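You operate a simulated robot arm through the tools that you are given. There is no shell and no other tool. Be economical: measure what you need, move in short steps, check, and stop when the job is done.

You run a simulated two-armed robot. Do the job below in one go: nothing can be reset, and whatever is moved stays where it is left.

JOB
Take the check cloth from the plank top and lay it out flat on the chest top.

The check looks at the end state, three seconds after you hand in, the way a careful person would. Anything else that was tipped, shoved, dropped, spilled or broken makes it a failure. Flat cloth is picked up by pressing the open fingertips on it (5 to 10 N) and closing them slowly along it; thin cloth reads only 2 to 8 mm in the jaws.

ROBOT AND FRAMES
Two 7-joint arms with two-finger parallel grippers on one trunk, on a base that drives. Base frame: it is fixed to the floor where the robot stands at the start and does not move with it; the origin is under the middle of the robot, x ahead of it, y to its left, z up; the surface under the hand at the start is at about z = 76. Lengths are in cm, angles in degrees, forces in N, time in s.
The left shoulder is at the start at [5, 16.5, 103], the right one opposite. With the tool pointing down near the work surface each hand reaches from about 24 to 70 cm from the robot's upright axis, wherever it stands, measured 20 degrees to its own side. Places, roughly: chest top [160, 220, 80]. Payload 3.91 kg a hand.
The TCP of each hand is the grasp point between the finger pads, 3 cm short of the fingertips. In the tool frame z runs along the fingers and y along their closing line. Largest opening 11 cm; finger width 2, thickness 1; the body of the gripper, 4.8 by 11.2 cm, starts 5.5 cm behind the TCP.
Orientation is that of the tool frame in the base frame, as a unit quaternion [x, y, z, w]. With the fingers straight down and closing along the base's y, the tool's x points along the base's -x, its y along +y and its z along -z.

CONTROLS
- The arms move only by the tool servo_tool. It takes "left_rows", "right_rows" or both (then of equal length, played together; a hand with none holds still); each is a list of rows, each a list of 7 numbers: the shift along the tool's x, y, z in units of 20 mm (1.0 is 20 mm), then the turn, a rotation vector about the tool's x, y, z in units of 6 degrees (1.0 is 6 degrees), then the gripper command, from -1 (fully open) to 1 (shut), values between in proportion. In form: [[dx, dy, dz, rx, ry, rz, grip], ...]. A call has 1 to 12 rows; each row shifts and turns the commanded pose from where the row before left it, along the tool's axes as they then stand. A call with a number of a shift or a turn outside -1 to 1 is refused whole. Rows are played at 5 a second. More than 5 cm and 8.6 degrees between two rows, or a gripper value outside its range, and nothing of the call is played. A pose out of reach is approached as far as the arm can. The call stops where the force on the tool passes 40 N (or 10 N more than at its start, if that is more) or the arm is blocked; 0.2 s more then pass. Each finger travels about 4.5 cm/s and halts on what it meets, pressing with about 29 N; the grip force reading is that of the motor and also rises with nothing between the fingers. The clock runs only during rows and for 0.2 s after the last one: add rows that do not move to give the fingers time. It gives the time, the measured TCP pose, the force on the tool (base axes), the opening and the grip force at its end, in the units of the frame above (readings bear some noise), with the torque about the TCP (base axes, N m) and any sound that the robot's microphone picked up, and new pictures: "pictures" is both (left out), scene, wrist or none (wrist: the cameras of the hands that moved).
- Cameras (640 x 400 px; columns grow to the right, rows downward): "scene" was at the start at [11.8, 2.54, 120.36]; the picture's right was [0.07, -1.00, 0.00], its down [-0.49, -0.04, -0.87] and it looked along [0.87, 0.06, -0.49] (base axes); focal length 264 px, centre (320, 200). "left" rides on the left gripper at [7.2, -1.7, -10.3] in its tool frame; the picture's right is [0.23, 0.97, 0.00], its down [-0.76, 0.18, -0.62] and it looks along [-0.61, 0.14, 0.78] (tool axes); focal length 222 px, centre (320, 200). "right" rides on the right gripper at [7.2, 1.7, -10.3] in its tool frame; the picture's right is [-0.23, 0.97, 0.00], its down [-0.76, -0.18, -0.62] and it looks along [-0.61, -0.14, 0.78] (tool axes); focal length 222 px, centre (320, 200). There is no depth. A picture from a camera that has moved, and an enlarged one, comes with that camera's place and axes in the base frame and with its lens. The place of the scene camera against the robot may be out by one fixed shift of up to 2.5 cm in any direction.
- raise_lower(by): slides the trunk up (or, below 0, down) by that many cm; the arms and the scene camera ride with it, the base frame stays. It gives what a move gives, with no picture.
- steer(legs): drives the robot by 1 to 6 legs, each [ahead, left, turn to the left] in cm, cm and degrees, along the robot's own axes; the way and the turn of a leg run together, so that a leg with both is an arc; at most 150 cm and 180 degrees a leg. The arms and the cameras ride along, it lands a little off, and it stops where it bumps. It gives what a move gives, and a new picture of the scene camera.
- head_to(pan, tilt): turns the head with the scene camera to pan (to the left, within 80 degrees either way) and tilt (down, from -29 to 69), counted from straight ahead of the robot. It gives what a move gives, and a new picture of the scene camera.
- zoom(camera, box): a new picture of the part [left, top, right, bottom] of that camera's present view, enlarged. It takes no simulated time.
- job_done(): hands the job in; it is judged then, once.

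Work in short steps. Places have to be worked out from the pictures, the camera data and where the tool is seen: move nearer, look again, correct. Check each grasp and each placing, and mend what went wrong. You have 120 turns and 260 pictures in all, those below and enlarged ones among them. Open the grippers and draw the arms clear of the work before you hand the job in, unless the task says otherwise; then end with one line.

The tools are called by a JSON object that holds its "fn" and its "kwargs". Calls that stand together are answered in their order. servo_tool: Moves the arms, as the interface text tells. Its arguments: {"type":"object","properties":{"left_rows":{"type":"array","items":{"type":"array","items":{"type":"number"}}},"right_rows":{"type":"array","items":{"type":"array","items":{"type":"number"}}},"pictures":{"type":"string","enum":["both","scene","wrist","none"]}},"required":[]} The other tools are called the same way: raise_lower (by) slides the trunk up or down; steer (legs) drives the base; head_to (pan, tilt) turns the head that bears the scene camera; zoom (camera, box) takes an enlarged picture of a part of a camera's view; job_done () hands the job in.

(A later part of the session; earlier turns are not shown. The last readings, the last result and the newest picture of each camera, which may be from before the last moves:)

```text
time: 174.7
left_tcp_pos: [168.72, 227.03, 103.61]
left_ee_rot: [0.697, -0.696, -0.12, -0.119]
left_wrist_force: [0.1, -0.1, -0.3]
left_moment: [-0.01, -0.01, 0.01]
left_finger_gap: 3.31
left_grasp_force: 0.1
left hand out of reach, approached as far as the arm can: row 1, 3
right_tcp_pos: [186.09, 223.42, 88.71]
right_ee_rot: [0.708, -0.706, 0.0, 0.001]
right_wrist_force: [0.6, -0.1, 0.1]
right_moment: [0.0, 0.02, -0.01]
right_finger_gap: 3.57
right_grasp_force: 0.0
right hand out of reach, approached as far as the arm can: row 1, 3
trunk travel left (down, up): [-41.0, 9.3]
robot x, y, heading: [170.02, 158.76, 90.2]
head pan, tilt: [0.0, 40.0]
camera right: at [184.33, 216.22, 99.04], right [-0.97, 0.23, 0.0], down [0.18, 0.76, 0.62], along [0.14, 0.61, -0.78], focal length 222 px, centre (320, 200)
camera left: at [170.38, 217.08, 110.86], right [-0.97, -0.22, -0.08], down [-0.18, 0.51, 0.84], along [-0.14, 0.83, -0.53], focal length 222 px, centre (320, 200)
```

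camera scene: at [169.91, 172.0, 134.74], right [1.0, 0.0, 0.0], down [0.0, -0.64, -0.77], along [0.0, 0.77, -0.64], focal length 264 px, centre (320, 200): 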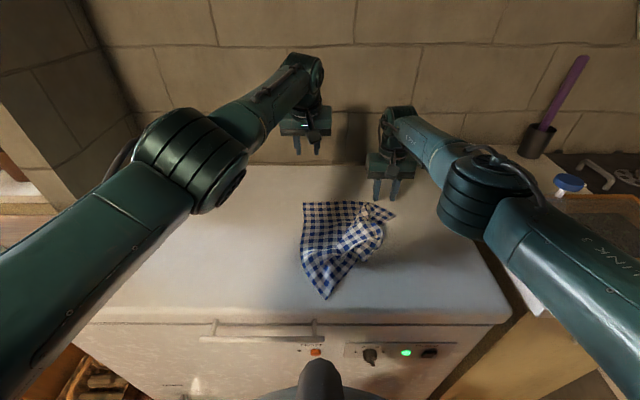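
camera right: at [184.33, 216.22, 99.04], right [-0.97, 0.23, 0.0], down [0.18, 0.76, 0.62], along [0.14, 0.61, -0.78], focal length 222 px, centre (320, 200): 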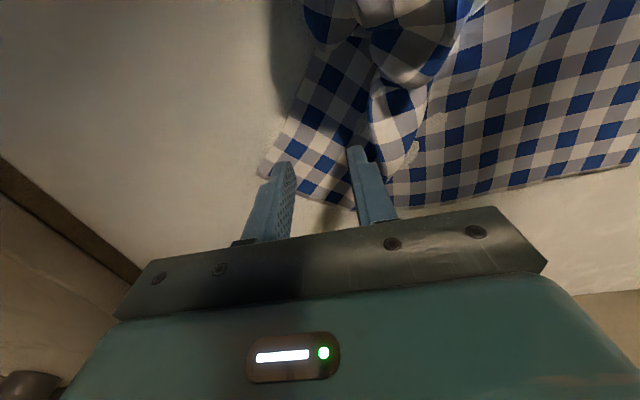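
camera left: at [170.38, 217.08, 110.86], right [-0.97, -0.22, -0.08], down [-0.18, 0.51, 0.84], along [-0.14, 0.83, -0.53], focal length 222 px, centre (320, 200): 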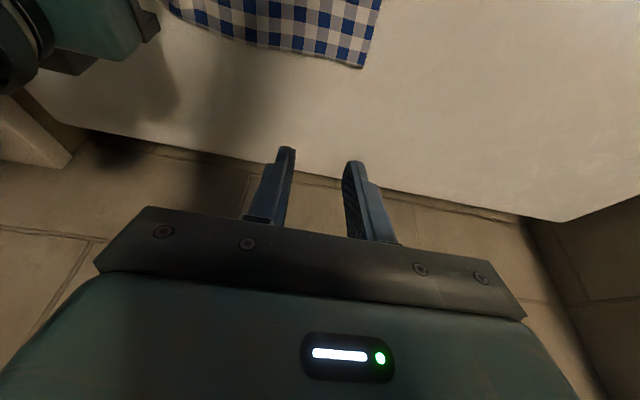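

{"fn": "servo_tool", "kwargs": {"right_rows": [[0, 0, 0.1, 0, 0, 0, 0.35], [0, 0, 0.1, 0, 0, 0, 0.35], [0, 0, 0.1, 0, 0, 0, 0.35], [0, 0, 0, 0, 0, 0, 0.35]], "pictures": "none"}}

```text
time: 175.7
left_tcp_pos: [168.55, 227.07, 103.75]
left_ee_rot: [0.698, -0.696, -0.121, -0.12]
left_wrist_force: [0.3, 0.2, 0.6]
left_moment: [-0.01, 0.04, 0.0]
left_finger_gap: 3.29
left_grasp_force: 0.0
right_tcp_pos: [186.1, 223.24, 88.15]
right_ee_rot: [-0.707, 0.707, 0.001, 0.002]
right_wrist_force: [1.3, 2.0, 14.1]
right_moment: [0.08, -0.29, 0.03]
right_finger_gap: 3.62
right_grasp_force: 0.8
right hand out of reach, approached as far as the arm can: row 1
trunk travel left (down, up): [-41.0, 9.3]
robot x, y, heading: [170.02, 158.96, 90.0]
head pan, tilt: [0.0, 40.0]
```

Pressed at 14 N. Closing slowly.

{"fn": "servo_tool", "kwargs": {"right_rows": [[0, 0, 0, 0, 0, 0, 0.39], [0, 0, 0, 0, 0, 0, 0.43], [0, 0, 0, 0, 0, 0, 0.47], [0, 0, 0, 0, 0, 0, 0.51], [0, 0, 0, 0, 0, 0, 0.55], [0, 0, 0, 0, 0, 0, 0.59], [0, 0, 0, 0, 0, 0, 0.63], [0, 0, 0, 0, 0, 0, 0.67], [0, 0, 0, 0, 0, 0, 0.71], [0, 0, 0, 0, 0, 0, 0.75], [0, 0, 0, 0, 0, 0, 0.79], [0, 0, 0, 0, 0, 0, 0.83]], "pictures": "none"}}

{"fn": "servo_tool", "kwargs": {"right_rows": [[0, 0, 0, 0, 0, 0, 0.87], [0, 0, 0, 0, 0, 0, 0.91], [0, 0, 0, 0, 0, 0, 0.95], [0, 0, 0, 0, 0, 0, 1], [0, 0, 0, 0, 0, 0, 1], [0, 0, 0, 0, 0, 0, 1]], "pictures": "wrist"}}

```text
time: 178.3
left_tcp_pos: [168.61, 226.98, 103.86]
left_ee_rot: [0.697, -0.696, -0.121, -0.121]
left_wrist_force: [-0.1, 1.1, -0.3]
left_moment: [0.0, 0.0, -0.03]
left_finger_gap: 3.33
left_grasp_force: 0.0
right_tcp_pos: [186.13, 223.27, 88.19]
right_ee_rot: [-0.707, 0.707, 0.001, 0.001]
right_wrist_force: [2.5, 0.1, 19.7]
right_moment: [0.02, -0.18, 0.0]
right_finger_gap: 0.98
right_grasp_force: 0.0
trunk travel left (down, up): [-41.0, 9.3]
robot x, y, heading: [170.12, 159.1, 89.8]
head pan, tilt: [0.0, 40.0]
```

```text
time: 179.7
left_tcp_pos: [168.65, 226.95, 103.87]
left_ee_rot: [0.697, -0.696, -0.121, -0.121]
left_wrist_force: [-0.1, -0.5, -0.1]
left_moment: [0.0, -0.01, -0.02]
left_finger_gap: 3.29
left_grasp_force: 0.0
right_tcp_pos: [186.03, 223.15, 88.15]
right_ee_rot: [0.709, -0.706, -0.001, 0.0]
right_wrist_force: [1.1, 0.5, 19.8]
right_moment: [0.0, -0.08, -0.01]
right_finger_gap: 0.0
right_grasp_force: 29.0
trunk travel left (down, up): [-41.0, 9.3]
robot x, y, heading: [169.96, 158.93, 90.1]
head pan, tilt: [0.0, 40.0]
camera right: at [184.32, 215.9, 98.46], right [-0.97, 0.23, 0.0], down [0.18, 0.76, 0.63], along [0.14, 0.61, -0.78], focal length 222 px, centre (320, 200)
```

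right: 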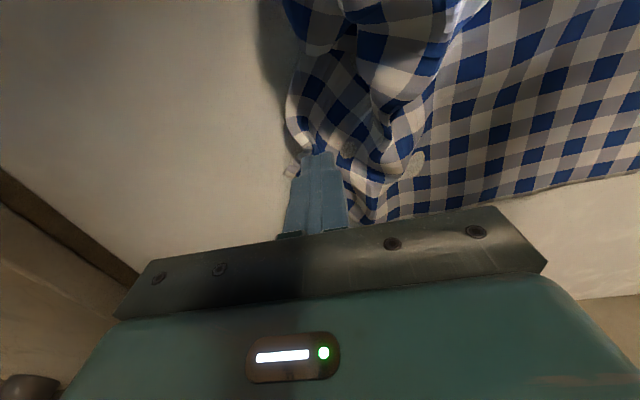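

It slipped once more; starting from a wider gap has worked better. I'll reopen to about 4.3 cm, press and retry.

{"fn": "servo_tool", "kwargs": {"right_rows": [[0.1, 0, -0.4, 0, 0, 0, 1], [0, 0, 0, 0, 0, 0, 0.2], [0, 0, 0, 0, 0, 0, 0.2], [0, 0, 0, 0, 0, 0, 0.2], [0, 0, 0.2, 0, 0, 0, 0.2], [0, 0, 0.15, 0, 0, 0, 0.2], [0, 0, 0.05, 0, 0, 0, 0.2], [0, 0, 0, 0, 0, 0, 0.2]], "pictures": "wrist"}}

```text
time: 181.5
left_tcp_pos: [168.73, 226.91, 103.8]
left_ee_rot: [0.697, -0.696, -0.121, -0.12]
left_wrist_force: [0.5, -0.6, 0.0]
left_moment: [-0.01, -0.01, 0.03]
left_finger_gap: 3.31
left_grasp_force: 0.1
right_tcp_pos: [186.17, 223.01, 88.24]
right_ee_rot: [-0.707, 0.707, 0.001, 0.001]
right_wrist_force: [2.4, 2.2, 16.4]
right_moment: [0.02, -0.34, 0.0]
right_finger_gap: 4.48
right_grasp_force: 0.6
trunk travel left (down, up): [-41.0, 9.3]
robot x, y, heading: [170.17, 158.45, 90.2]
head pan, tilt: [0.0, 40.0]
camera right: at [184.36, 215.74, 98.44], right [-0.97, 0.23, 0.0], down [0.18, 0.76, 0.63], along [0.14, 0.61, -0.78], focal length 222 px, centre (320, 200)
```

right: 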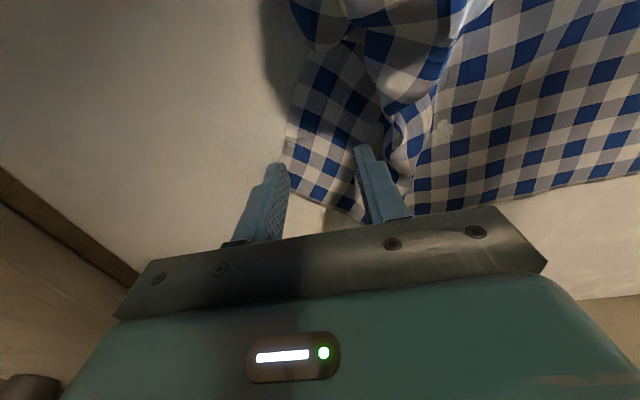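

The outer finger is now off the cloth. A standing ridge runs just left of the inner finger, so I'll shift 1.8 cm left to straddle it and close.

{"fn": "servo_tool", "kwargs": {"right_rows": [[0, 0, -0.8, 0, 0, 0, 0.2], [0, 0.9, 0, 0, 0, 0, 0.2], [0, 0, 0.5, 0, 0, 0, 0.2], [0, 0, 0.25, 0, 0, 0, 0.2], [0, 0, 0, 0, 0, 0, 0.25], [0, 0, 0, 0, 0, 0, 0.3], [0, 0, 0, 0, 0, 0, 0.35], [0, 0, 0, 0, 0, 0, 0.4], [0, 0, 0, 0, 0, 0, 0.45], [0, 0, 0, 0, 0, 0, 0.5], [0, 0, 0, 0, 0, 0, 0.55], [0, 0, 0, 0, 0, 0, 0.6]], "pictures": "wrist"}}

{"fn": "servo_tool", "kwargs": {"right_rows": [[0, 0, 0, 0, 0, 0, 0.65], [0, 0, 0, 0, 0, 0, 0.7], [0, 0, 0, 0, 0, 0, 0.75], [0, 0, 0, 0, 0, 0, 0.8], [0, 0, 0, 0, 0, 0, 0.85], [0, 0, 0, 0, 0, 0, 0.9], [0, 0, 0, 0, 0, 0, 1], [0, 0, 0, 0, 0, 0, 1], [0, 0, 0, 0, 0, 0, 1]], "pictures": "wrist"}}

```text
time: 184.1
left_tcp_pos: [168.51, 226.98, 103.77]
left_ee_rot: [0.698, -0.696, -0.121, -0.121]
left_wrist_force: [-0.1, -0.6, 0.7]
left_moment: [-0.02, 0.0, 0.01]
left_finger_gap: 3.32
left_grasp_force: 0.2
right_tcp_pos: [184.3, 222.94, 88.16]
right_ee_rot: [0.708, -0.706, -0.001, 0.0]
right_wrist_force: [-2.1, 1.3, 15.7]
right_moment: [0.04, -0.21, 0.01]
right_finger_gap: 2.19
right_grasp_force: 0.0
trunk travel left (down, up): [-41.0, 9.3]
robot x, y, heading: [170.13, 158.73, 90.5]
head pan, tilt: [0.0, 40.0]
camera right: at [182.53, 215.64, 98.47], right [-0.97, 0.23, 0.0], down [0.18, 0.76, 0.62], along [0.14, 0.61, -0.78], focal length 222 px, centre (320, 200)
```

right: 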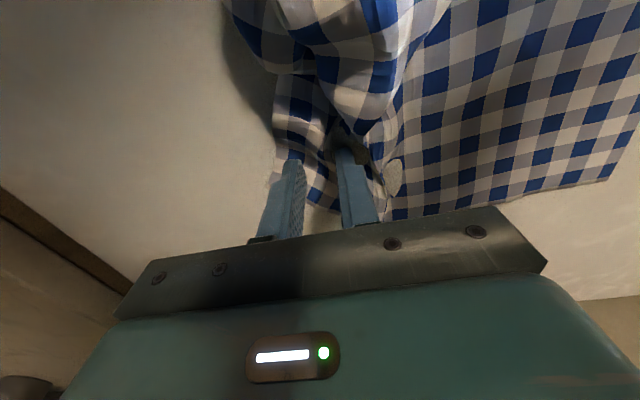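

```text
time: 186.1
left_tcp_pos: [168.62, 227.08, 103.82]
left_ee_rot: [-0.697, 0.697, 0.121, 0.12]
left_wrist_force: [0.8, 0.2, 0.5]
left_moment: [0.02, 0.01, 0.01]
left_finger_gap: 3.32
left_grasp_force: 0.0
right_tcp_pos: [184.45, 222.93, 88.18]
right_ee_rot: [0.707, -0.707, 0.0, 0.0]
right_wrist_force: [2.8, 0.3, 15.3]
right_moment: [0.04, -0.18, -0.02]
right_finger_gap: 0.21
right_grasp_force: 28.1
trunk travel left (down, up): [-41.0, 9.3]
robot x, y, heading: [169.84, 158.86, 90.4]
head pan, tilt: [0.0, 40.0]
camera right: at [182.63, 215.64, 98.46], right [-0.97, 0.23, 0.0], down [0.18, 0.76, 0.62], along [0.14, 0.61, -0.78], focal length 222 px, centre (320, 200)
```

right: 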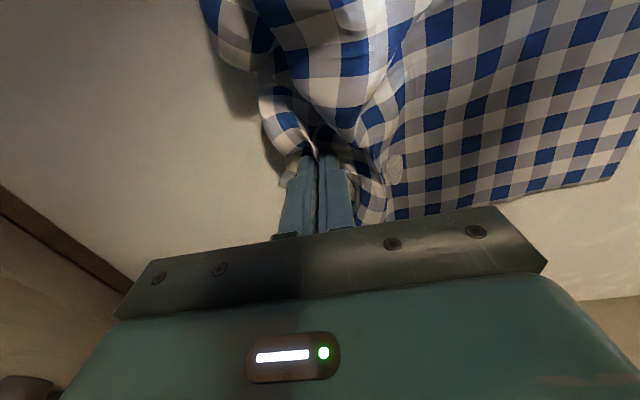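

The right hand is gripped at 2.1 mm. To bring the left hand down I'll alternate raising the right arm and lowering the trunk, keeping the right hand near its height.

{"fn": "servo_tool", "kwargs": {"right_rows": [[0, 0, -0.8, 0, 0, 0, 1], [0, 0, -0.8, 0, 0, 0, 1], [0, 0, -0.8, 0, 0, 0, 1], [0, 0, -0.8, 0, 0, 0, 1]], "pictures": "none"}}

{"fn": "raise_lower", "kwargs": {"by": -6}}

{"fn": "servo_tool", "kwargs": {"right_rows": [[0, 0, -0.8, 0, 0, 0, 1], [0, 0, -0.8, 0, 0, 0, 1], [0, 0, -0.8, 0, 0, 0, 1], [0, 0, -0.8, 0, 0, 0, 1]], "pictures": "none"}}

{"fn": "raise_lower", "kwargs": {"by": -5.5}}

{"fn": "servo_tool", "kwargs": {"left_rows": [[0, 0, 0, 0, 0, 0, 0.2]]}}

```text
time: 187.1
left_tcp_pos: [168.71, 227.21, 103.59]
left_ee_rot: [0.698, -0.696, -0.12, -0.119]
left_wrist_force: [0.5, 0.1, 0.1]
left_moment: [0.0, 0.0, -0.01]
left_finger_gap: 3.28
left_grasp_force: 0.1
right_tcp_pos: [184.41, 222.85, 94.16]
right_ee_rot: [0.708, -0.707, 0.0, 0.001]
right_wrist_force: [-0.2, -0.2, 0.3]
right_moment: [0.0, -0.01, -0.03]
right_finger_gap: 0.18
right_grasp_force: 28.7
trunk travel left (down, up): [-41.0, 9.3]
robot x, y, heading: [170.39, 158.85, 90.3]
head pan, tilt: [0.0, 40.0]
```

```text
time: 188.1
left_tcp_pos: [168.64, 227.07, 97.67]
left_ee_rot: [0.698, -0.696, -0.119, -0.12]
left_wrist_force: [0.6, 0.5, -0.3]
left_moment: [0.03, -0.01, -0.01]
left_finger_gap: 3.3
left_grasp_force: 0.0
right_tcp_pos: [184.44, 223.02, 88.24]
right_ee_rot: [-0.707, 0.707, 0.0, -0.001]
right_wrist_force: [0.1, 0.7, -0.3]
right_moment: [0.0, 0.01, 0.02]
right_finger_gap: 0.18
right_grasp_force: 29.0
trunk travel left (down, up): [-35.0, 15.3]
robot x, y, heading: [170.14, 158.92, 90.4]
head pan, tilt: [0.0, 40.0]
```

```text
time: 189.1
left_tcp_pos: [168.67, 227.12, 97.65]
left_ee_rot: [0.697, -0.696, -0.119, -0.119]
left_wrist_force: [0.3, -0.1, 0.3]
left_moment: [0.0, 0.0, -0.01]
left_finger_gap: 3.29
left_grasp_force: 0.0
right_tcp_pos: [184.29, 222.99, 94.57]
right_ee_rot: [0.708, -0.707, 0.001, 0.0]
right_wrist_force: [0.1, 0.2, -0.5]
right_moment: [0.01, -0.04, -0.02]
right_finger_gap: 0.22
right_grasp_force: 29.0
trunk travel left (down, up): [-35.0, 15.3]
robot x, y, heading: [169.88, 158.93, 90.4]
head pan, tilt: [0.0, 40.0]
```

```text
time: 190.1
left_tcp_pos: [168.67, 227.13, 92.2]
left_ee_rot: [0.698, -0.696, -0.121, -0.119]
left_wrist_force: [-0.9, 0.1, -0.8]
left_moment: [0.0, -0.04, 0.0]
left_finger_gap: 3.28
left_grasp_force: 0.1
right_tcp_pos: [184.36, 222.83, 89.26]
right_ee_rot: [0.707, -0.707, 0.001, 0.0]
right_wrist_force: [-0.9, -0.2, 0.0]
right_moment: [-0.01, -0.04, -0.02]
right_finger_gap: 0.21
right_grasp_force: 29.4
trunk travel left (down, up): [-29.5, 20.8]
robot x, y, heading: [170.59, 158.91, 90.4]
head pan, tilt: [0.0, 40.0]
```

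```text
time: 190.5
left_tcp_pos: [168.69, 227.19, 92.24]
left_ee_rot: [0.698, -0.696, -0.12, -0.12]
left_wrist_force: [-1.2, 0.0, -0.3]
left_moment: [0.02, 0.01, 0.01]
left_finger_gap: 4.39
left_grasp_force: 0.1
right_tcp_pos: [184.49, 222.88, 89.13]
right_ee_rot: [0.707, -0.707, 0.001, 0.001]
right_wrist_force: [0.9, 0.5, -0.2]
right_moment: [0.01, 0.03, 0.01]
right_finger_gap: 0.21
right_grasp_force: 29.2
trunk travel left (down, up): [-29.5, 20.8]
robot x, y, heading: [170.19, 158.7, 90.3]
head pan, tilt: [0.0, 40.0]
camera scene: at [169.86, 172.04, 123.24], right [1.0, 0.0, 0.0], down [0.0, -0.64, -0.77], along [0.0, 0.77, -0.64], focal length 264 px, centre (320, 200)
camera left: at [170.38, 217.07, 99.37], right [-0.97, -0.22, -0.08], down [-0.18, 0.51, 0.84], along [-0.14, 0.83, -0.53], focal length 222 px, centre (320, 200)
```

scene: 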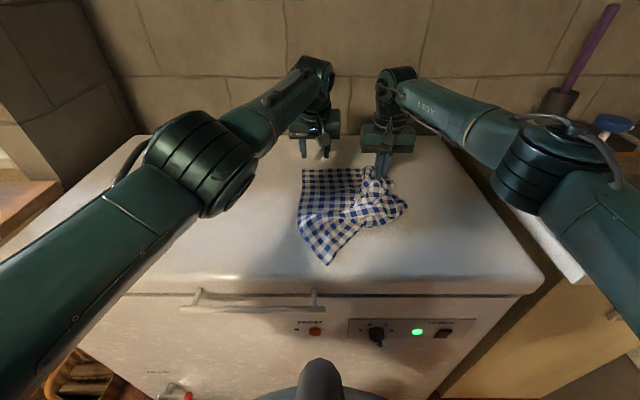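
left: 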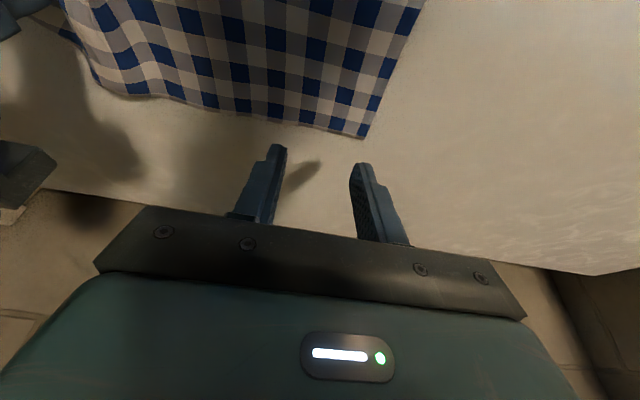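

FL is at (165.3, 228.4). Straightening the left tool will put its tips at y≈227.2, right on the hem, so I'll do that and lower.

{"fn": "servo_tool", "kwargs": {"left_rows": [[0, -0.05, 0, 0, 0.83, 0, 0.25], [0, -0.05, 0, 0, 0.83, 0, 0.25], [0, -0.05, 0, 0, 0.83, 0, 0.25], [0, -0.05, 0, 0, 0.83, 0, 0.25], [0, 0, 0.6, 0, 0, 0, 0.25], [0, 0, 0.6, 0, 0, 0, 0.25], [0, 0, 0.4, 0, 0, 0, 0.25], [0, 0, 0, 0, 0, 0, 0.25]], "pictures": "wrist"}}

```text
time: 192.3
left_tcp_pos: [166.16, 221.47, 88.11]
left_ee_rot: [0.708, -0.706, 0.002, 0.002]
left_wrist_force: [0.4, -0.4, 8.0]
left_moment: [0.05, -0.18, 0.04]
left_finger_gap: 4.09
left_grasp_force: 0.1
left hand out of reach, approached as far as the arm can: row 1, 2, 3, 4
right_tcp_pos: [184.45, 222.94, 89.21]
right_ee_rot: [0.708, -0.706, 0.0, 0.0]
right_wrist_force: [-0.6, 0.3, 0.3]
right_moment: [0.03, 0.0, -0.05]
right_finger_gap: 0.21
right_grasp_force: 29.0
trunk travel left (down, up): [-29.5, 20.8]
robot x, y, heading: [170.06, 158.49, 90.2]
head pan, tilt: [0.0, 40.0]
camera left: at [167.93, 214.53, 98.38], right [-0.97, -0.23, 0.0], down [-0.18, 0.76, 0.62], along [-0.14, 0.6, -0.78], focal length 222 px, centre (320, 200)
```

left: 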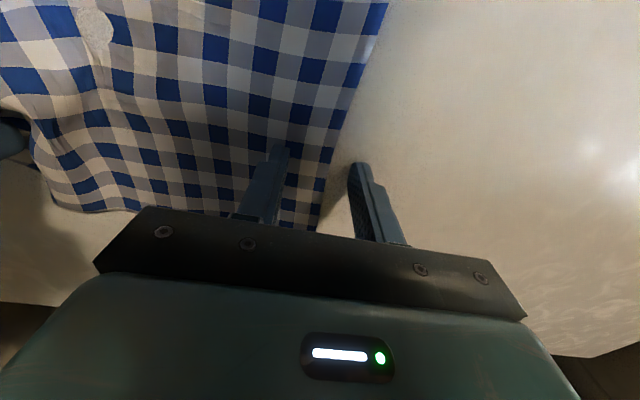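

Vertical reach put the left hand 7 cm short. I'll lift it 1.5 cm, drive forward 5 cm, shift the left hand 3 cm right and check.

{"fn": "servo_tool", "kwargs": {"left_rows": [[0, -0.7, -0.8, 0, 0, 0, 0.25], [0, -0.7, 0, 0, 0, 0, 0.25]], "pictures": "none"}}

{"fn": "steer", "kwargs": {"legs": [[5, 0, 0]]}}

{"fn": "zoom", "kwargs": {"camera": "left", "box": [0, 0, 640, 400]}}

```text
time: 192.9
left_tcp_pos: [168.69, 220.77, 89.41]
left_ee_rot: [0.708, -0.707, 0.004, 0.002]
left_wrist_force: [0.4, 0.2, -0.1]
left_moment: [-0.03, -0.02, 0.0]
left_finger_gap: 4.14
left_grasp_force: 0.1
left hand out of reach, approached as far as the arm can: row 1, 2
right_tcp_pos: [184.2, 222.87, 89.21]
right_ee_rot: [0.708, -0.707, 0.001, 0.001]
right_wrist_force: [-0.3, 0.5, -0.2]
right_moment: [-0.02, -0.01, -0.03]
right_finger_gap: 0.23
right_grasp_force: 29.4
trunk travel left (down, up): [-29.5, 20.8]
robot x, y, heading: [170.26, 158.99, 90.2]
head pan, tilt: [0.0, 40.0]
```

```text
time: 193.8
left_tcp_pos: [168.7, 225.76, 89.35]
left_ee_rot: [0.707, -0.707, 0.002, 0.003]
left_wrist_force: [0.7, -0.2, 1.0]
left_moment: [0.03, 0.02, -0.02]
left_finger_gap: 4.11
left_grasp_force: 0.1
right_tcp_pos: [184.35, 227.99, 89.15]
right_ee_rot: [0.708, -0.706, 0.001, 0.001]
right_wrist_force: [-0.6, -0.7, 0.5]
right_moment: [-0.02, 0.01, -0.02]
right_finger_gap: 0.22
right_grasp_force: 29.2
trunk travel left (down, up): [-29.5, 20.8]
robot x, y, heading: [170.08, 164.17, 90.1]
head pan, tilt: [0.0, 40.0]
camera scene: at [169.85, 177.1, 123.23], right [1.0, 0.0, 0.0], down [0.0, -0.64, -0.77], along [0.0, 0.77, -0.64], focal length 264 px, centre (320, 200)
```

scene: 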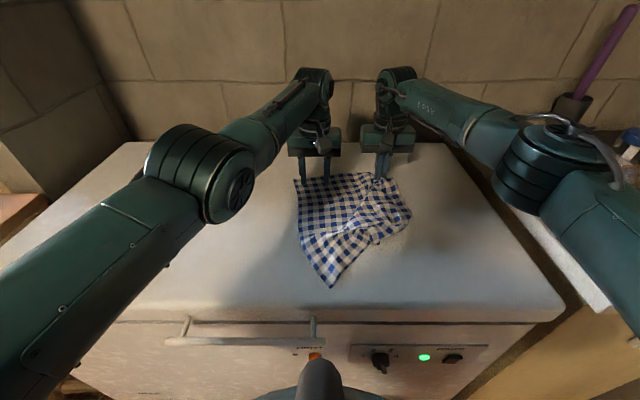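

```text
1.00 times, centred on (320, 200) of left (not enlarged: the box is as wide or as high as the picture)
camera zoom: at [170.34, 218.83, 99.68], right [-0.97, -0.23, 0.0], down [-0.18, 0.77, 0.62], along [-0.14, 0.6, -0.79], focal length 222 px, centre (320, 200)
```

zoom: 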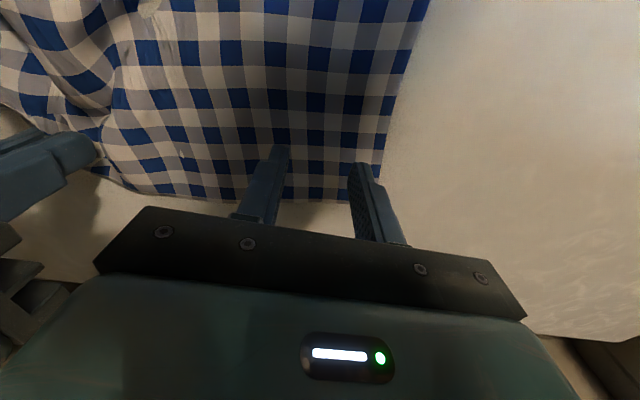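

The left fingers straddle the FL corner just inside the hem. I'll press and close slowly.

{"fn": "servo_tool", "kwargs": {"left_rows": [[0, -0.15, 0.3, 0, 0, 0, 0.25], [0, 0, 0.2, 0, 0, 0, 0.25], [0, 0, 0.15, 0, 0, 0, 0.25], [0, 0, 0.06, 0, 0, 0, 0.25], [0, 0, 0, 0, 0, 0, 0.25]], "pictures": "none"}}

```text
time: 195.0
left_tcp_pos: [168.9, 225.6, 88.06]
left_ee_rot: [0.707, -0.707, 0.002, 0.001]
left_wrist_force: [-0.4, -0.1, 7.8]
left_moment: [0.0, 0.16, 0.01]
left_finger_gap: 4.16
left_grasp_force: 0.6
right_tcp_pos: [184.31, 227.78, 89.25]
right_ee_rot: [0.707, -0.707, 0.0, 0.0]
right_wrist_force: [-0.3, -0.1, 0.0]
right_moment: [-0.02, -0.03, -0.04]
right_finger_gap: 0.2
right_grasp_force: 29.2
trunk travel left (down, up): [-29.5, 20.8]
robot x, y, heading: [170.18, 163.93, 90.1]
head pan, tilt: [0.0, 40.0]
```

{"fn": "servo_tool", "kwargs": {"left_rows": [[0, 0, 0.05, 0, 0, 0, 0.25], [0, 0, 0, 0, 0, 0, 0.3], [0, 0, 0, 0, 0, 0, 0.34], [0, 0, 0, 0, 0, 0, 0.38], [0, 0, 0, 0, 0, 0, 0.42], [0, 0, 0, 0, 0, 0, 0.46], [0, 0, 0, 0, 0, 0, 0.5], [0, 0, 0, 0, 0, 0, 0.54], [0, 0, 0, 0, 0, 0, 0.58], [0, 0, 0, 0, 0, 0, 0.62], [0, 0, 0, 0, 0, 0, 0.66], [0, 0, 0, 0, 0, 0, 0.7]], "pictures": "none"}}

{"fn": "servo_tool", "kwargs": {"left_rows": [[0, 0, 0, 0, 0, 0, 0.74], [0, 0, 0, 0, 0, 0, 0.78], [0, 0, 0, 0, 0, 0, 0.82], [0, 0, 0, 0, 0, 0, 0.86], [0, 0, 0, 0, 0, 0, 0.9], [0, 0, 0, 0, 0, 0, 0.95], [0, 0, 0, 0, 0, 0, 1], [0, 0, 0, 0, 0, 0, 1], [0, 0, 0, 0, 0, 0, 1]], "pictures": "wrist"}}

```text
time: 197.6
left_tcp_pos: [168.95, 225.6, 88.19]
left_ee_rot: [0.707, -0.707, 0.001, 0.001]
left_wrist_force: [-0.6, -0.4, 19.2]
left_moment: [0.02, 0.3, 0.01]
left_finger_gap: 1.67
left_grasp_force: 0.1
right_tcp_pos: [184.36, 227.82, 89.17]
right_ee_rot: [0.708, -0.707, 0.0, 0.0]
right_wrist_force: [1.0, 0.3, 0.0]
right_moment: [-0.05, 0.02, 0.02]
right_finger_gap: 0.2
right_grasp_force: 29.0
trunk travel left (down, up): [-29.5, 20.8]
robot x, y, heading: [169.99, 163.99, 90.3]
head pan, tilt: [0.0, 40.0]
```

```text
time: 199.6
left_tcp_pos: [168.76, 225.59, 87.96]
left_ee_rot: [0.708, -0.706, 0.001, 0.001]
left_wrist_force: [-1.4, 0.5, 18.8]
left_moment: [0.13, 0.17, 0.03]
left_finger_gap: 0.24
left_grasp_force: 28.7
right_tcp_pos: [184.31, 227.84, 89.24]
right_ee_rot: [0.708, -0.706, 0.001, 0.0]
right_wrist_force: [0.2, -0.4, -0.1]
right_moment: [0.02, 0.0, -0.03]
right_finger_gap: 0.23
right_grasp_force: 29.2
trunk travel left (down, up): [-29.5, 20.8]
robot x, y, heading: [169.97, 163.82, 90.3]
head pan, tilt: [0.0, 40.0]
camera left: at [170.57, 218.57, 98.37], right [-0.97, -0.23, 0.0], down [-0.18, 0.76, 0.62], along [-0.14, 0.6, -0.78], focal length 222 px, centre (320, 200)
```

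left: 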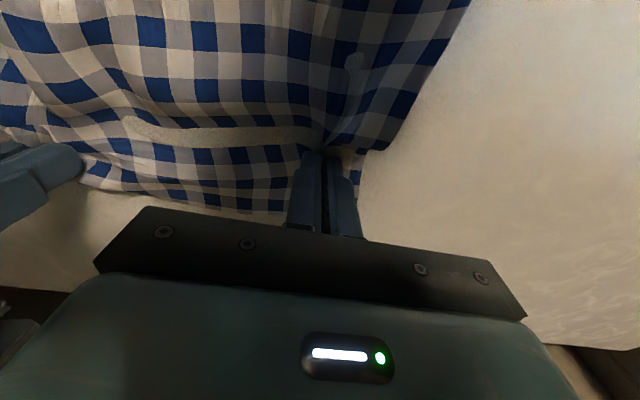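

Both far corners are gripped (2.4 and 2.3 mm). I'll raise the trunk fully and look.

{"fn": "raise_lower", "kwargs": {"by": 20.5}}

{"fn": "servo_tool", "kwargs": {"left_rows": [[0.2, 0.15, -0.8, 0, 0, 0, 1], [0.2, 0.15, -0.8, 0, 0, 0, 1], [0.2, 0.15, -0.8, 0, 0, 0, 1], [0.2, 0, -0.8, 0, 0, 0, 1], [0.2, 0, -0.8, 0, 0, 0, 1], [0, 0, 0, 0, 0, 0, 1]], "right_rows": [[0.4, -0.3, -0.75, 0, 0, 0, 1], [0.4, -0.3, -0.75, 0, 0, 0, 1], [0.4, -0.3, -0.75, 0, 0, 0, 1], [0.4, -0.3, -0.75, 0, 0, 0, 1], [0.4, -0.3, -0.75, 0, 0, 0, 1], [0, 0, 0, 0, 0, 0, 1]], "pictures": "scene"}}

```text
time: 201.8
left_tcp_pos: [168.94, 225.68, 108.4]
left_ee_rot: [0.708, -0.706, 0.002, 0.003]
left_wrist_force: [-0.4, -0.8, -0.3]
left_moment: [0.01, -0.01, 0.03]
left_finger_gap: 0.2
left_grasp_force: 29.4
right_tcp_pos: [184.37, 227.9, 109.62]
right_ee_rot: [0.708, -0.706, 0.0, 0.001]
right_wrist_force: [-1.0, 0.4, -0.5]
right_moment: [-0.01, -0.02, 0.01]
right_finger_gap: 0.18
right_grasp_force: 28.8
trunk travel left (down, up): [-50.0, 0.3]
robot x, y, heading: [170.11, 163.62, 90.3]
head pan, tilt: [0.0, 40.0]
```

```text
time: 203.2
left_tcp_pos: [168.81, 225.09, 116.56]
left_ee_rot: [-0.706, 0.708, -0.007, 0.0]
left_wrist_force: [30.5, -2.4, 0.8]
left_moment: [-0.1, -0.97, -0.02]
left_finger_gap: 0.26
left_grasp_force: 28.9
left hand out of reach, approached as far as the arm can: row 1, 2, 3, 5
right_tcp_pos: [186.93, 223.85, 117.17]
right_ee_rot: [0.71, -0.704, -0.003, 0.002]
right_wrist_force: [-29.5, 3.0, -1.3]
right_moment: [0.08, 0.95, -0.13]
right_finger_gap: 0.18
right_grasp_force: 29.0
trunk travel left (down, up): [-50.0, 0.3]
robot x, y, heading: [170.44, 163.94, 90.2]
head pan, tilt: [0.0, 40.0]
camera scene: at [169.82, 177.09, 143.73], right [1.0, 0.0, 0.0], down [0.0, -0.64, -0.77], along [0.0, 0.77, -0.64], focal length 264 px, centre (320, 200)
```

scene: 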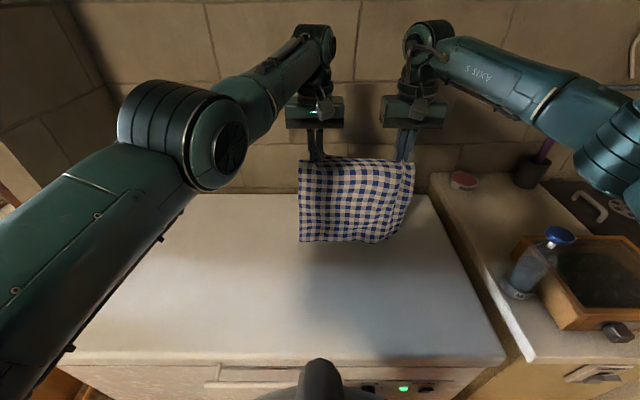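

The cloth hangs cleanly again with both corners free. The hands are over-tensioned at 30 N, so I'll relax the right 1.2 cm, then shift both left 8 cm while tilting 35°.

{"fn": "servo_tool", "kwargs": {"left_rows": [[0, 0, 0, 0, 0, 0, 1], [0, 0.5, 0, 0, -0.74, 0, 1], [0, 0.5, 0, 0, -0.74, 0, 1], [0, 0.5, 0, 0, -0.74, 0, 1], [0, 0.5, 0, 0, -0.74, 0, 1], [0, 0.5, 0, 0, -0.74, 0, 1], [0, 0.5, 0, 0, -0.74, 0, 1], [0, 0.5, 0, 0, -0.74, 0, 1], [0, 0.5, 0, 0, -0.74, 0, 1]], "right_rows": [[-0.5, 0.65, 0, 0, 0, 0, 1], [0, 0.5, 0, 0, -0.74, 0, 1], [0, 0.5, 0, 0, -0.74, 0, 1], [0, 0.5, 0, 0, -0.74, 0, 1], [0, 0.5, 0, 0, -0.74, 0, 1], [0, 0.5, 0, 0, -0.74, 0, 1], [0, 0.5, 0, 0, -0.74, 0, 1], [0, 0.5, 0, 0, -0.74, 0, 1], [0, 0.5, 0, 0, -0.74, 0, 1]], "pictures": "scene"}}

```text
time: 205.2
left_tcp_pos: [165.3, 237.51, 117.86]
left_ee_rot: [-0.673, 0.677, 0.208, 0.213]
left_wrist_force: [21.5, -24.2, -1.9]
left_moment: [-0.6, -0.52, -0.76]
left_finger_gap: 0.23
left_grasp_force: 28.6
left hand out of reach, approached as far as the arm can: row 2, 3, 4, 5, 6, 7, 8, 9
right_tcp_pos: [177.85, 225.09, 117.38]
right_ee_rot: [0.674, -0.671, -0.221, -0.217]
right_wrist_force: [-22.2, 24.5, 2.5]
right_moment: [0.75, 0.59, 0.24]
right_finger_gap: 0.21
right_grasp_force: 29.2
trunk travel left (down, up): [-50.0, 0.3]
robot x, y, heading: [169.83, 163.47, 90.2]
head pan, tilt: [0.0, 40.0]
camera scene: at [169.83, 177.05, 143.74], right [1.0, 0.0, 0.0], down [0.0, -0.64, -0.77], along [0.0, 0.77, -0.64], focal length 264 px, centre (320, 200)
```

scene: 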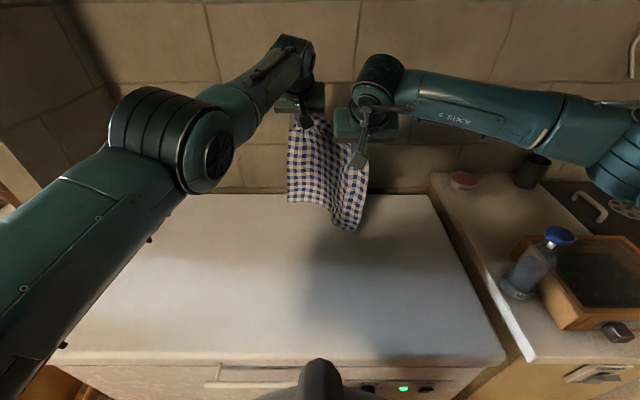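

The left arm jumped outward as it regained reach. I'll bring the right hand forward to level with it and move the left to restore about 17 cm spacing.

{"fn": "servo_tool", "kwargs": {"left_rows": [[0.2, 0, -0.14, 0, 0, 0, 1], [0.2, 0, -0.14, 0, 0, 0, 1], [0, 0, 0, 0, 0, 0, 1], [0, 0.3, 0, 0, 0, 0, 1], [0, 0.4, 0, 0, 0, 0, 1], [0, 0.5, 0, 0, 0, 0, 1], [0, 0.5, 0, 0, 0, 0, 1], [0, 0.3, 0, 0, 0, 0, 1]], "right_rows": [[-0.65, 0, 0.467, 0, 0, 0, 1], [-0.65, 0, 0.467, 0, 0, 0, 1], [-0.65, 0, 0.467, 0, 0, 0, 1], [-0.65, 0, 0.467, 0, 0, 0, 1], [-0.65, 0, 0.467, 0, 0, 0, 1], [-0.65, 0, 0.467, 0, 0, 0, 1], [-0.65, 0, 0.467, 0, 0, 0, 1], [0, 0, 0, 0, 0, 0, 1]], "pictures": "scene"}}

```text
time: 207.0
left_tcp_pos: [161.32, 238.71, 118.27]
left_ee_rot: [0.675, -0.674, -0.213, -0.212]
left_wrist_force: [3.7, -0.4, -1.5]
left_moment: [-0.04, -0.07, -0.1]
left_finger_gap: 0.24
left_grasp_force: 29.5
left hand out of reach, approached as far as the arm can: row 1, 2, 5, 6, 8
right_tcp_pos: [177.95, 236.01, 117.1]
right_ee_rot: [0.674, -0.673, -0.215, -0.214]
right_wrist_force: [-3.6, -0.1, 0.6]
right_moment: [0.03, 0.08, 0.07]
right_finger_gap: 0.2
right_grasp_force: 28.9
trunk travel left (down, up): [-50.0, 0.3]
robot x, y, heading: [170.34, 163.34, 90.0]
head pan, tilt: [0.0, 40.0]
camera scene: at [169.87, 177.03, 143.74], right [1.0, 0.0, 0.0], down [0.0, -0.64, -0.77], along [0.0, 0.77, -0.64], focal length 264 px, centre (320, 200)
```

scene: 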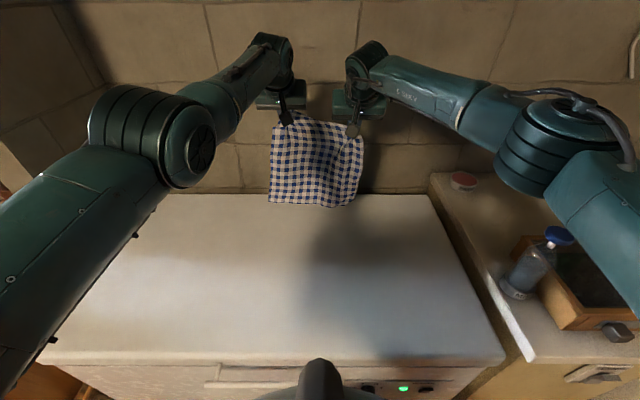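

Tension is now only 3.6 N. I'll level the two hands, then see the lower edge.

{"fn": "servo_tool", "kwargs": {"left_rows": [[0.45, 0, -0.02, 0, 0, 0, 1], [0.45, 0, -0.02, 0, 0, 0, 1], [0, 0, 0, 0, 0, 0, 1]], "right_rows": [[-0.4, 0, 0.29, 0, 0, 0, 1], [0, 0, 0, 0, 0, 0, 1], [0, 0, 0, 0, 0, 0, 1]], "pictures": "none"}}

{"fn": "zoom", "kwargs": {"camera": "scene", "box": [220, 90, 420, 215]}}

```text
time: 207.8
left_tcp_pos: [161.57, 238.7, 117.6]
left_ee_rot: [0.675, -0.673, -0.214, -0.211]
left_wrist_force: [1.6, 0.1, -0.1]
left_moment: [0.02, -0.05, -0.04]
left_finger_gap: 0.23
left_grasp_force: 28.9
left hand out of reach, approached as far as the arm can: row 1, 2
right_tcp_pos: [178.1, 237.16, 117.14]
right_ee_rot: [0.675, -0.673, -0.216, -0.214]
right_wrist_force: [-1.6, 1.0, 0.3]
right_moment: [-0.03, 0.08, 0.01]
right_finger_gap: 0.21
right_grasp_force: 28.8
trunk travel left (down, up): [-50.0, 0.3]
robot x, y, heading: [170.31, 163.55, 90.3]
head pan, tilt: [0.0, 40.0]
```

```text
3.20 times, centred on (320, 152) of scene
camera zoom: at [169.83, 177.06, 143.74], right [1.0, 0.0, 0.0], down [0.0, -0.64, -0.77], along [0.0, 0.77, -0.64], focal length 846 px, centre (320, 352)
```

zoom: 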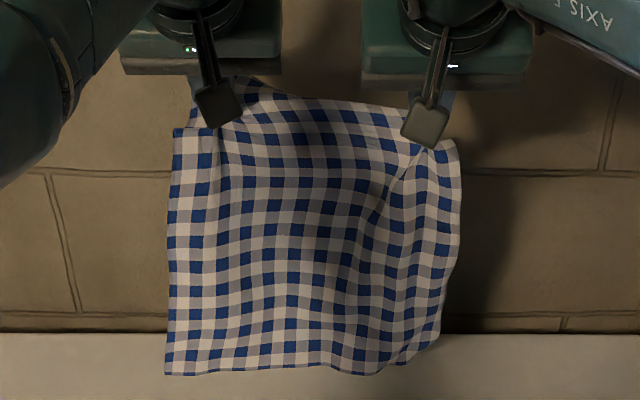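

The cloth is fully hung, with its lower edge about 5 cm above the lid. I'll lower the trunk 3 cm, then make the diagonal back-and-down pull with the arms to start the lay.

{"fn": "raise_lower", "kwargs": {"by": -3}}

{"fn": "servo_tool", "kwargs": {"left_rows": [[0.459, 0, 0.039, 0, 0, 0, 1], [0.459, 0, 0.039, 0, 0, 0, 1], [0.459, 0, 0.039, 0, 0, 0, 1], [0.459, 0, 0.039, 0, 0, 0, 1], [0.459, 0, 0.039, 0, 0, 0, 1], [0.459, 0, 0.039, 0, 0, 0, 1], [0.459, 0, 0.039, 0, 0, 0, 1], [0.459, 0, 0.039, 0, 0, 0, 1], [0.459, 0, 0.039, 0, 0, 0, 1], [0.459, 0, 0.039, 0, 0, 0, 1]], "right_rows": [[0.459, 0, 0.039, 0, 0, 0, 1], [0.459, 0, 0.039, 0, 0, 0, 1], [0.459, 0, 0.039, 0, 0, 0, 1], [0.459, 0, 0.039, 0, 0, 0, 1], [0.459, 0, 0.039, 0, 0, 0, 1], [0.459, 0, 0.039, 0, 0, 0, 1], [0.459, 0, 0.039, 0, 0, 0, 1], [0.459, 0, 0.039, 0, 0, 0, 1], [0.459, 0, 0.039, 0, 0, 0, 1], [0.459, 0, 0.039, 0, 0, 0, 1]], "pictures": "scene"}}

{"fn": "zoom", "kwargs": {"camera": "scene", "box": [220, 90, 420, 215]}}

```text
time: 208.6
left_tcp_pos: [161.59, 238.65, 114.48]
left_ee_rot: [0.675, -0.674, -0.213, -0.211]
left_wrist_force: [0.9, -0.1, -0.2]
left_moment: [-0.02, -0.02, -0.04]
left_finger_gap: 0.21
left_grasp_force: 29.0
right_tcp_pos: [178.15, 237.04, 114.1]
right_ee_rot: [0.674, -0.672, -0.216, -0.216]
right_wrist_force: [-1.4, 0.2, 0.6]
right_moment: [0.0, 0.06, 0.07]
right_finger_gap: 0.23
right_grasp_force: 29.1
trunk travel left (down, up): [-47.0, 3.3]
robot x, y, heading: [170.22, 164.02, 90.1]
head pan, tilt: [0.0, 40.0]
```

```text
time: 210.8
left_tcp_pos: [163.38, 238.42, 108.83]
left_ee_rot: [0.675, -0.674, -0.213, -0.212]
left_wrist_force: [5.2, -4.1, -0.9]
left_moment: [-0.08, -0.1, -0.17]
left_finger_gap: 0.22
left_grasp_force: 28.9
left hand out of reach, approached as far as the arm can: row 1, 2, 3, 4, 5, 6, 7, 8, 9, 10
right_tcp_pos: [178.05, 230.13, 108.23]
right_ee_rot: [0.675, -0.673, -0.217, -0.214]
right_wrist_force: [-5.2, 3.9, -0.3]
right_moment: [0.12, 0.19, 0.07]
right_finger_gap: 0.22
right_grasp_force: 28.3
trunk travel left (down, up): [-47.0, 3.3]
robot x, y, heading: [170.01, 164.02, 90.3]
head pan, tilt: [0.0, 40.0]
camera scene: at [169.86, 177.05, 140.74], right [1.0, 0.0, 0.0], down [0.0, -0.64, -0.77], along [0.0, 0.77, -0.64], focal length 264 px, centre (320, 200)
```

scene: 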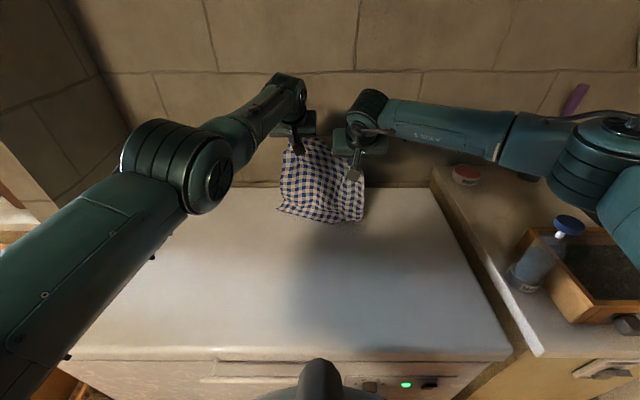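

```text
3.20 times, centred on (320, 152) of scene
camera zoom: at [169.86, 177.05, 140.74], right [1.0, 0.0, 0.0], down [0.0, -0.64, -0.77], along [0.0, 0.77, -0.64], focal length 846 px, centre (320, 352)
```

zoom: 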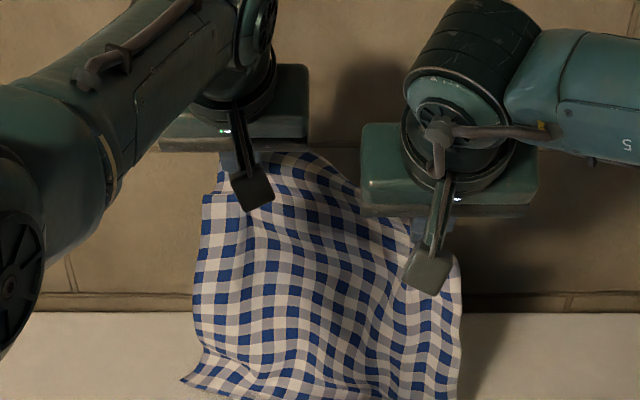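

The left arm stuck at its reach boundary, being too close to the robot's midline. I'll raise, bring the right level again, and move both hands 7 cm left where the left arm has room.

{"fn": "raise_lower", "kwargs": {"by": 3.2}}

{"fn": "servo_tool", "kwargs": {"left_rows": [[-0.13, 0.45, -0.18, 0, 0, 0, 1], [-0.13, 0.45, -0.18, 0, 0, 0, 1], [-0.13, 0.45, -0.18, 0, 0, 0, 1], [-0.13, 0.45, -0.18, 0, 0, 0, 1], [-0.13, 0.45, -0.18, 0, 0, 0, 1], [-0.13, 0.45, -0.18, 0, 0, 0, 1], [-0.13, 0.45, -0.18, 0, 0, 0, 1], [-0.13, 0.45, -0.18, 0, 0, 0, 1], [0, 0.3, 0, 0, 0, 0, 1]], "right_rows": [[-0.534, 0.375, 0.114, 0, 0, 0, 1], [-0.534, 0.375, 0.114, 0, 0, 0, 1], [-0.534, 0.375, 0.114, 0, 0, 0, 1], [-0.534, 0.375, 0.114, 0, 0, 0, 1], [-0.534, 0.375, 0.114, 0, 0, 0, 1], [-0.534, 0.375, 0.114, 0, 0, 0, 1], [-0.534, 0.375, 0.114, 0, 0, 0, 1], [-0.534, 0.375, 0.114, 0, 0, 0, 1], [0, 0, 0, 0, 0, 0, 1]], "pictures": "scene"}}

```text
time: 211.6
left_tcp_pos: [163.45, 238.4, 112.01]
left_ee_rot: [0.676, -0.673, -0.213, -0.211]
left_wrist_force: [5.9, -3.5, -0.1]
left_moment: [-0.14, -0.13, -0.24]
left_finger_gap: 0.23
left_grasp_force: 29.0
right_tcp_pos: [178.06, 230.07, 111.47]
right_ee_rot: [0.675, -0.672, -0.216, -0.214]
right_wrist_force: [-6.3, 4.8, 0.9]
right_moment: [0.14, 0.2, 0.04]
right_finger_gap: 0.2
right_grasp_force: 28.7
trunk travel left (down, up): [-50.2, 0.1]
robot x, y, heading: [170.44, 163.51, 90.2]
head pan, tilt: [0.0, 40.0]
```

```text
time: 213.6
left_tcp_pos: [155.81, 239.84, 115.71]
left_ee_rot: [0.675, -0.675, -0.211, -0.211]
left_wrist_force: [1.5, -1.0, -0.6]
left_moment: [-0.02, -0.07, -0.07]
left_finger_gap: 0.21
left_grasp_force: 28.9
left hand out of reach, approached as far as the arm can: row 2, 4, 7
right_tcp_pos: [172.42, 237.26, 114.78]
right_ee_rot: [0.675, -0.672, -0.215, -0.215]
right_wrist_force: [-2.1, 1.1, -0.4]
right_moment: [0.0, 0.03, 0.03]
right_finger_gap: 0.2
right_grasp_force: 29.3
right hand out of reach, approached as far as the arm can: row 8
trunk travel left (down, up): [-50.2, 0.1]
robot x, y, heading: [169.73, 164.12, 90.4]
head pan, tilt: [0.0, 40.0]
camera scene: at [169.84, 177.06, 143.94], right [1.0, 0.0, 0.0], down [0.0, -0.64, -0.77], along [0.0, 0.77, -0.64], focal length 264 px, centre (320, 200)
```

scene: 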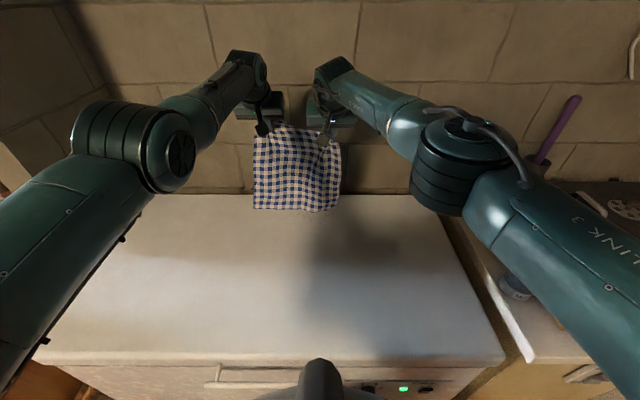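

The hang looks good. I'll bring the left back 2.5 cm to square the cloth, then check its lower edge.

{"fn": "servo_tool", "kwargs": {"left_rows": [[0.34, 0, -0.24, 0, 0, 0, 1], [0.34, 0, -0.24, 0, 0, 0, 1], [0.34, 0, -0.24, 0, 0, 0, 1], [0, 0, 0, 0, 0, 0, 1]], "pictures": "none"}}

{"fn": "zoom", "kwargs": {"camera": "scene", "box": [200, 110, 400, 235]}}

```text
time: 214.6
left_tcp_pos: [155.86, 239.95, 115.73]
left_ee_rot: [0.676, -0.674, -0.212, -0.211]
left_wrist_force: [3.3, -1.2, -0.7]
left_moment: [-0.05, -0.04, -0.04]
left_finger_gap: 0.23
left_grasp_force: 29.1
left hand out of reach, approached as far as the arm can: row 1, 2, 3
right_tcp_pos: [172.56, 237.26, 114.92]
right_ee_rot: [0.674, -0.674, -0.215, -0.215]
right_wrist_force: [-2.9, 0.6, -0.3]
right_moment: [-0.03, 0.08, 0.06]
right_finger_gap: 0.19
right_grasp_force: 29.1
trunk travel left (down, up): [-50.2, 0.1]
robot x, y, heading: [170.28, 164.08, 90.1]
head pan, tilt: [0.0, 40.0]
```

```text
3.20 times, centred on (300, 172) of scene
camera zoom: at [169.84, 177.05, 143.94], right [1.0, 0.0, 0.0], down [0.0, -0.64, -0.77], along [0.0, 0.77, -0.64], focal length 846 px, centre (384, 288)
```

zoom: 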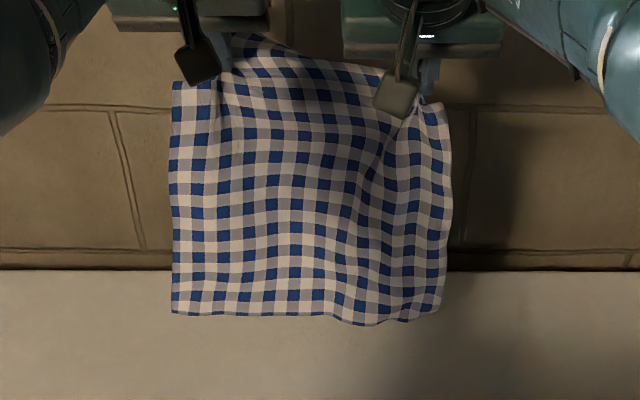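

The lower edge hangs straight and square, so I'll leave the hands. Now small steps of base-back and trunk-down, to keep the far hem trailing outward.

{"fn": "raise_lower", "kwargs": {"by": -2}}

{"fn": "steer", "kwargs": {"legs": [[-2, 0, 0]]}}

{"fn": "raise_lower", "kwargs": {"by": -1.5}}

{"fn": "steer", "kwargs": {"legs": [[-2.5, 0, 0]]}}

{"fn": "zoom", "kwargs": {"camera": "scene", "box": [200, 90, 400, 215]}}

```text
time: 215.2
left_tcp_pos: [155.78, 239.81, 113.74]
left_ee_rot: [0.675, -0.674, -0.212, -0.211]
left_wrist_force: [2.9, -0.4, -1.1]
left_moment: [-0.01, -0.05, -0.09]
left_finger_gap: 0.23
left_grasp_force: 29.4
right_tcp_pos: [172.49, 237.26, 112.93]
right_ee_rot: [0.674, -0.673, -0.215, -0.216]
right_wrist_force: [-4.1, 0.6, 1.7]
right_moment: [0.03, 0.07, 0.02]
right_finger_gap: 0.22
right_grasp_force: 28.8
trunk travel left (down, up): [-48.2, 2.1]
robot x, y, heading: [169.97, 163.74, 90.2]
head pan, tilt: [0.0, 40.0]
```

```text
time: 216.0
left_tcp_pos: [155.83, 237.84, 113.65]
left_ee_rot: [0.675, -0.674, -0.213, -0.211]
left_wrist_force: [3.1, -1.1, 0.2]
left_moment: [-0.02, -0.07, -0.09]
left_finger_gap: 0.22
left_grasp_force: 28.8
right_tcp_pos: [172.68, 235.37, 112.81]
right_ee_rot: [0.674, -0.673, -0.216, -0.215]
right_wrist_force: [-2.3, -0.1, 0.6]
right_moment: [0.02, 0.09, 0.06]
right_finger_gap: 0.21
right_grasp_force: 28.7
trunk travel left (down, up): [-48.2, 2.1]
robot x, y, heading: [170.07, 162.09, 90.3]
head pan, tilt: [0.0, 40.0]
camera scene: at [169.85, 175.04, 141.94], right [1.0, 0.0, 0.0], down [0.0, -0.64, -0.77], along [0.0, 0.77, -0.64], focal length 264 px, centre (320, 200)
```

scene: 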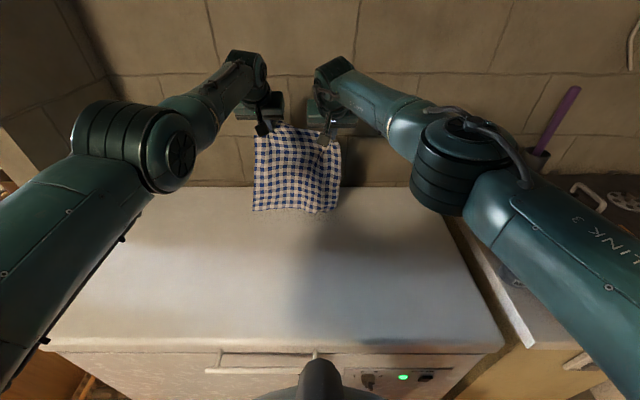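

```text
time: 216.6
left_tcp_pos: [155.82, 237.82, 112.18]
left_ee_rot: [0.676, -0.674, -0.212, -0.211]
left_wrist_force: [2.5, -1.0, 0.0]
left_moment: [0.02, -0.05, -0.08]
left_finger_gap: 0.21
left_grasp_force: 29.0
right_tcp_pos: [172.4, 235.28, 111.4]
right_ee_rot: [0.674, -0.673, -0.216, -0.215]
right_wrist_force: [-2.0, 0.7, -0.1]
right_moment: [0.01, 0.1, 0.05]
right_finger_gap: 0.21
right_grasp_force: 29.5
trunk travel left (down, up): [-46.7, 3.6]
robot x, y, heading: [169.95, 161.61, 90.3]
head pan, tilt: [0.0, 40.0]
```

```text
time: 217.4
left_tcp_pos: [155.83, 235.34, 112.22]
left_ee_rot: [0.675, -0.674, -0.213, -0.212]
left_wrist_force: [3.2, -0.9, -0.3]
left_moment: [-0.05, -0.07, -0.07]
left_finger_gap: 0.21
left_grasp_force: 29.3
right_tcp_pos: [172.43, 232.8, 111.45]
right_ee_rot: [0.674, -0.673, -0.216, -0.215]
right_wrist_force: [-3.9, 0.5, 0.1]
right_moment: [0.0, 0.08, 0.06]
right_finger_gap: 0.25
right_grasp_force: 28.8
trunk travel left (down, up): [-46.7, 3.6]
robot x, y, heading: [170.22, 159.32, 90.4]
head pan, tilt: [0.0, 40.0]
camera scene: at [169.86, 172.56, 140.45], right [1.0, 0.0, 0.0], down [0.0, -0.64, -0.77], along [0.0, 0.77, -0.64], focal length 264 px, centre (320, 200)
```

scene: 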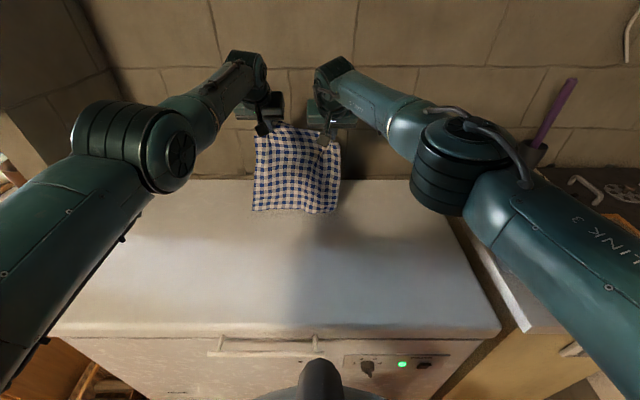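

```text
3.20 times, centred on (300, 152) of scene
camera zoom: at [169.86, 172.56, 140.45], right [1.0, 0.0, 0.0], down [0.0, -0.64, -0.77], along [0.0, 0.77, -0.64], focal length 846 px, centre (384, 352)
```

zoom: 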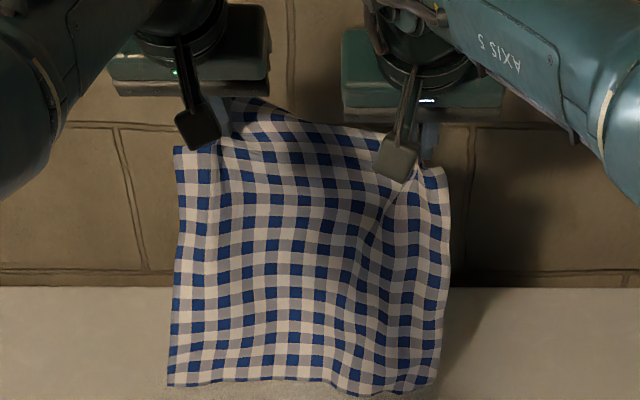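

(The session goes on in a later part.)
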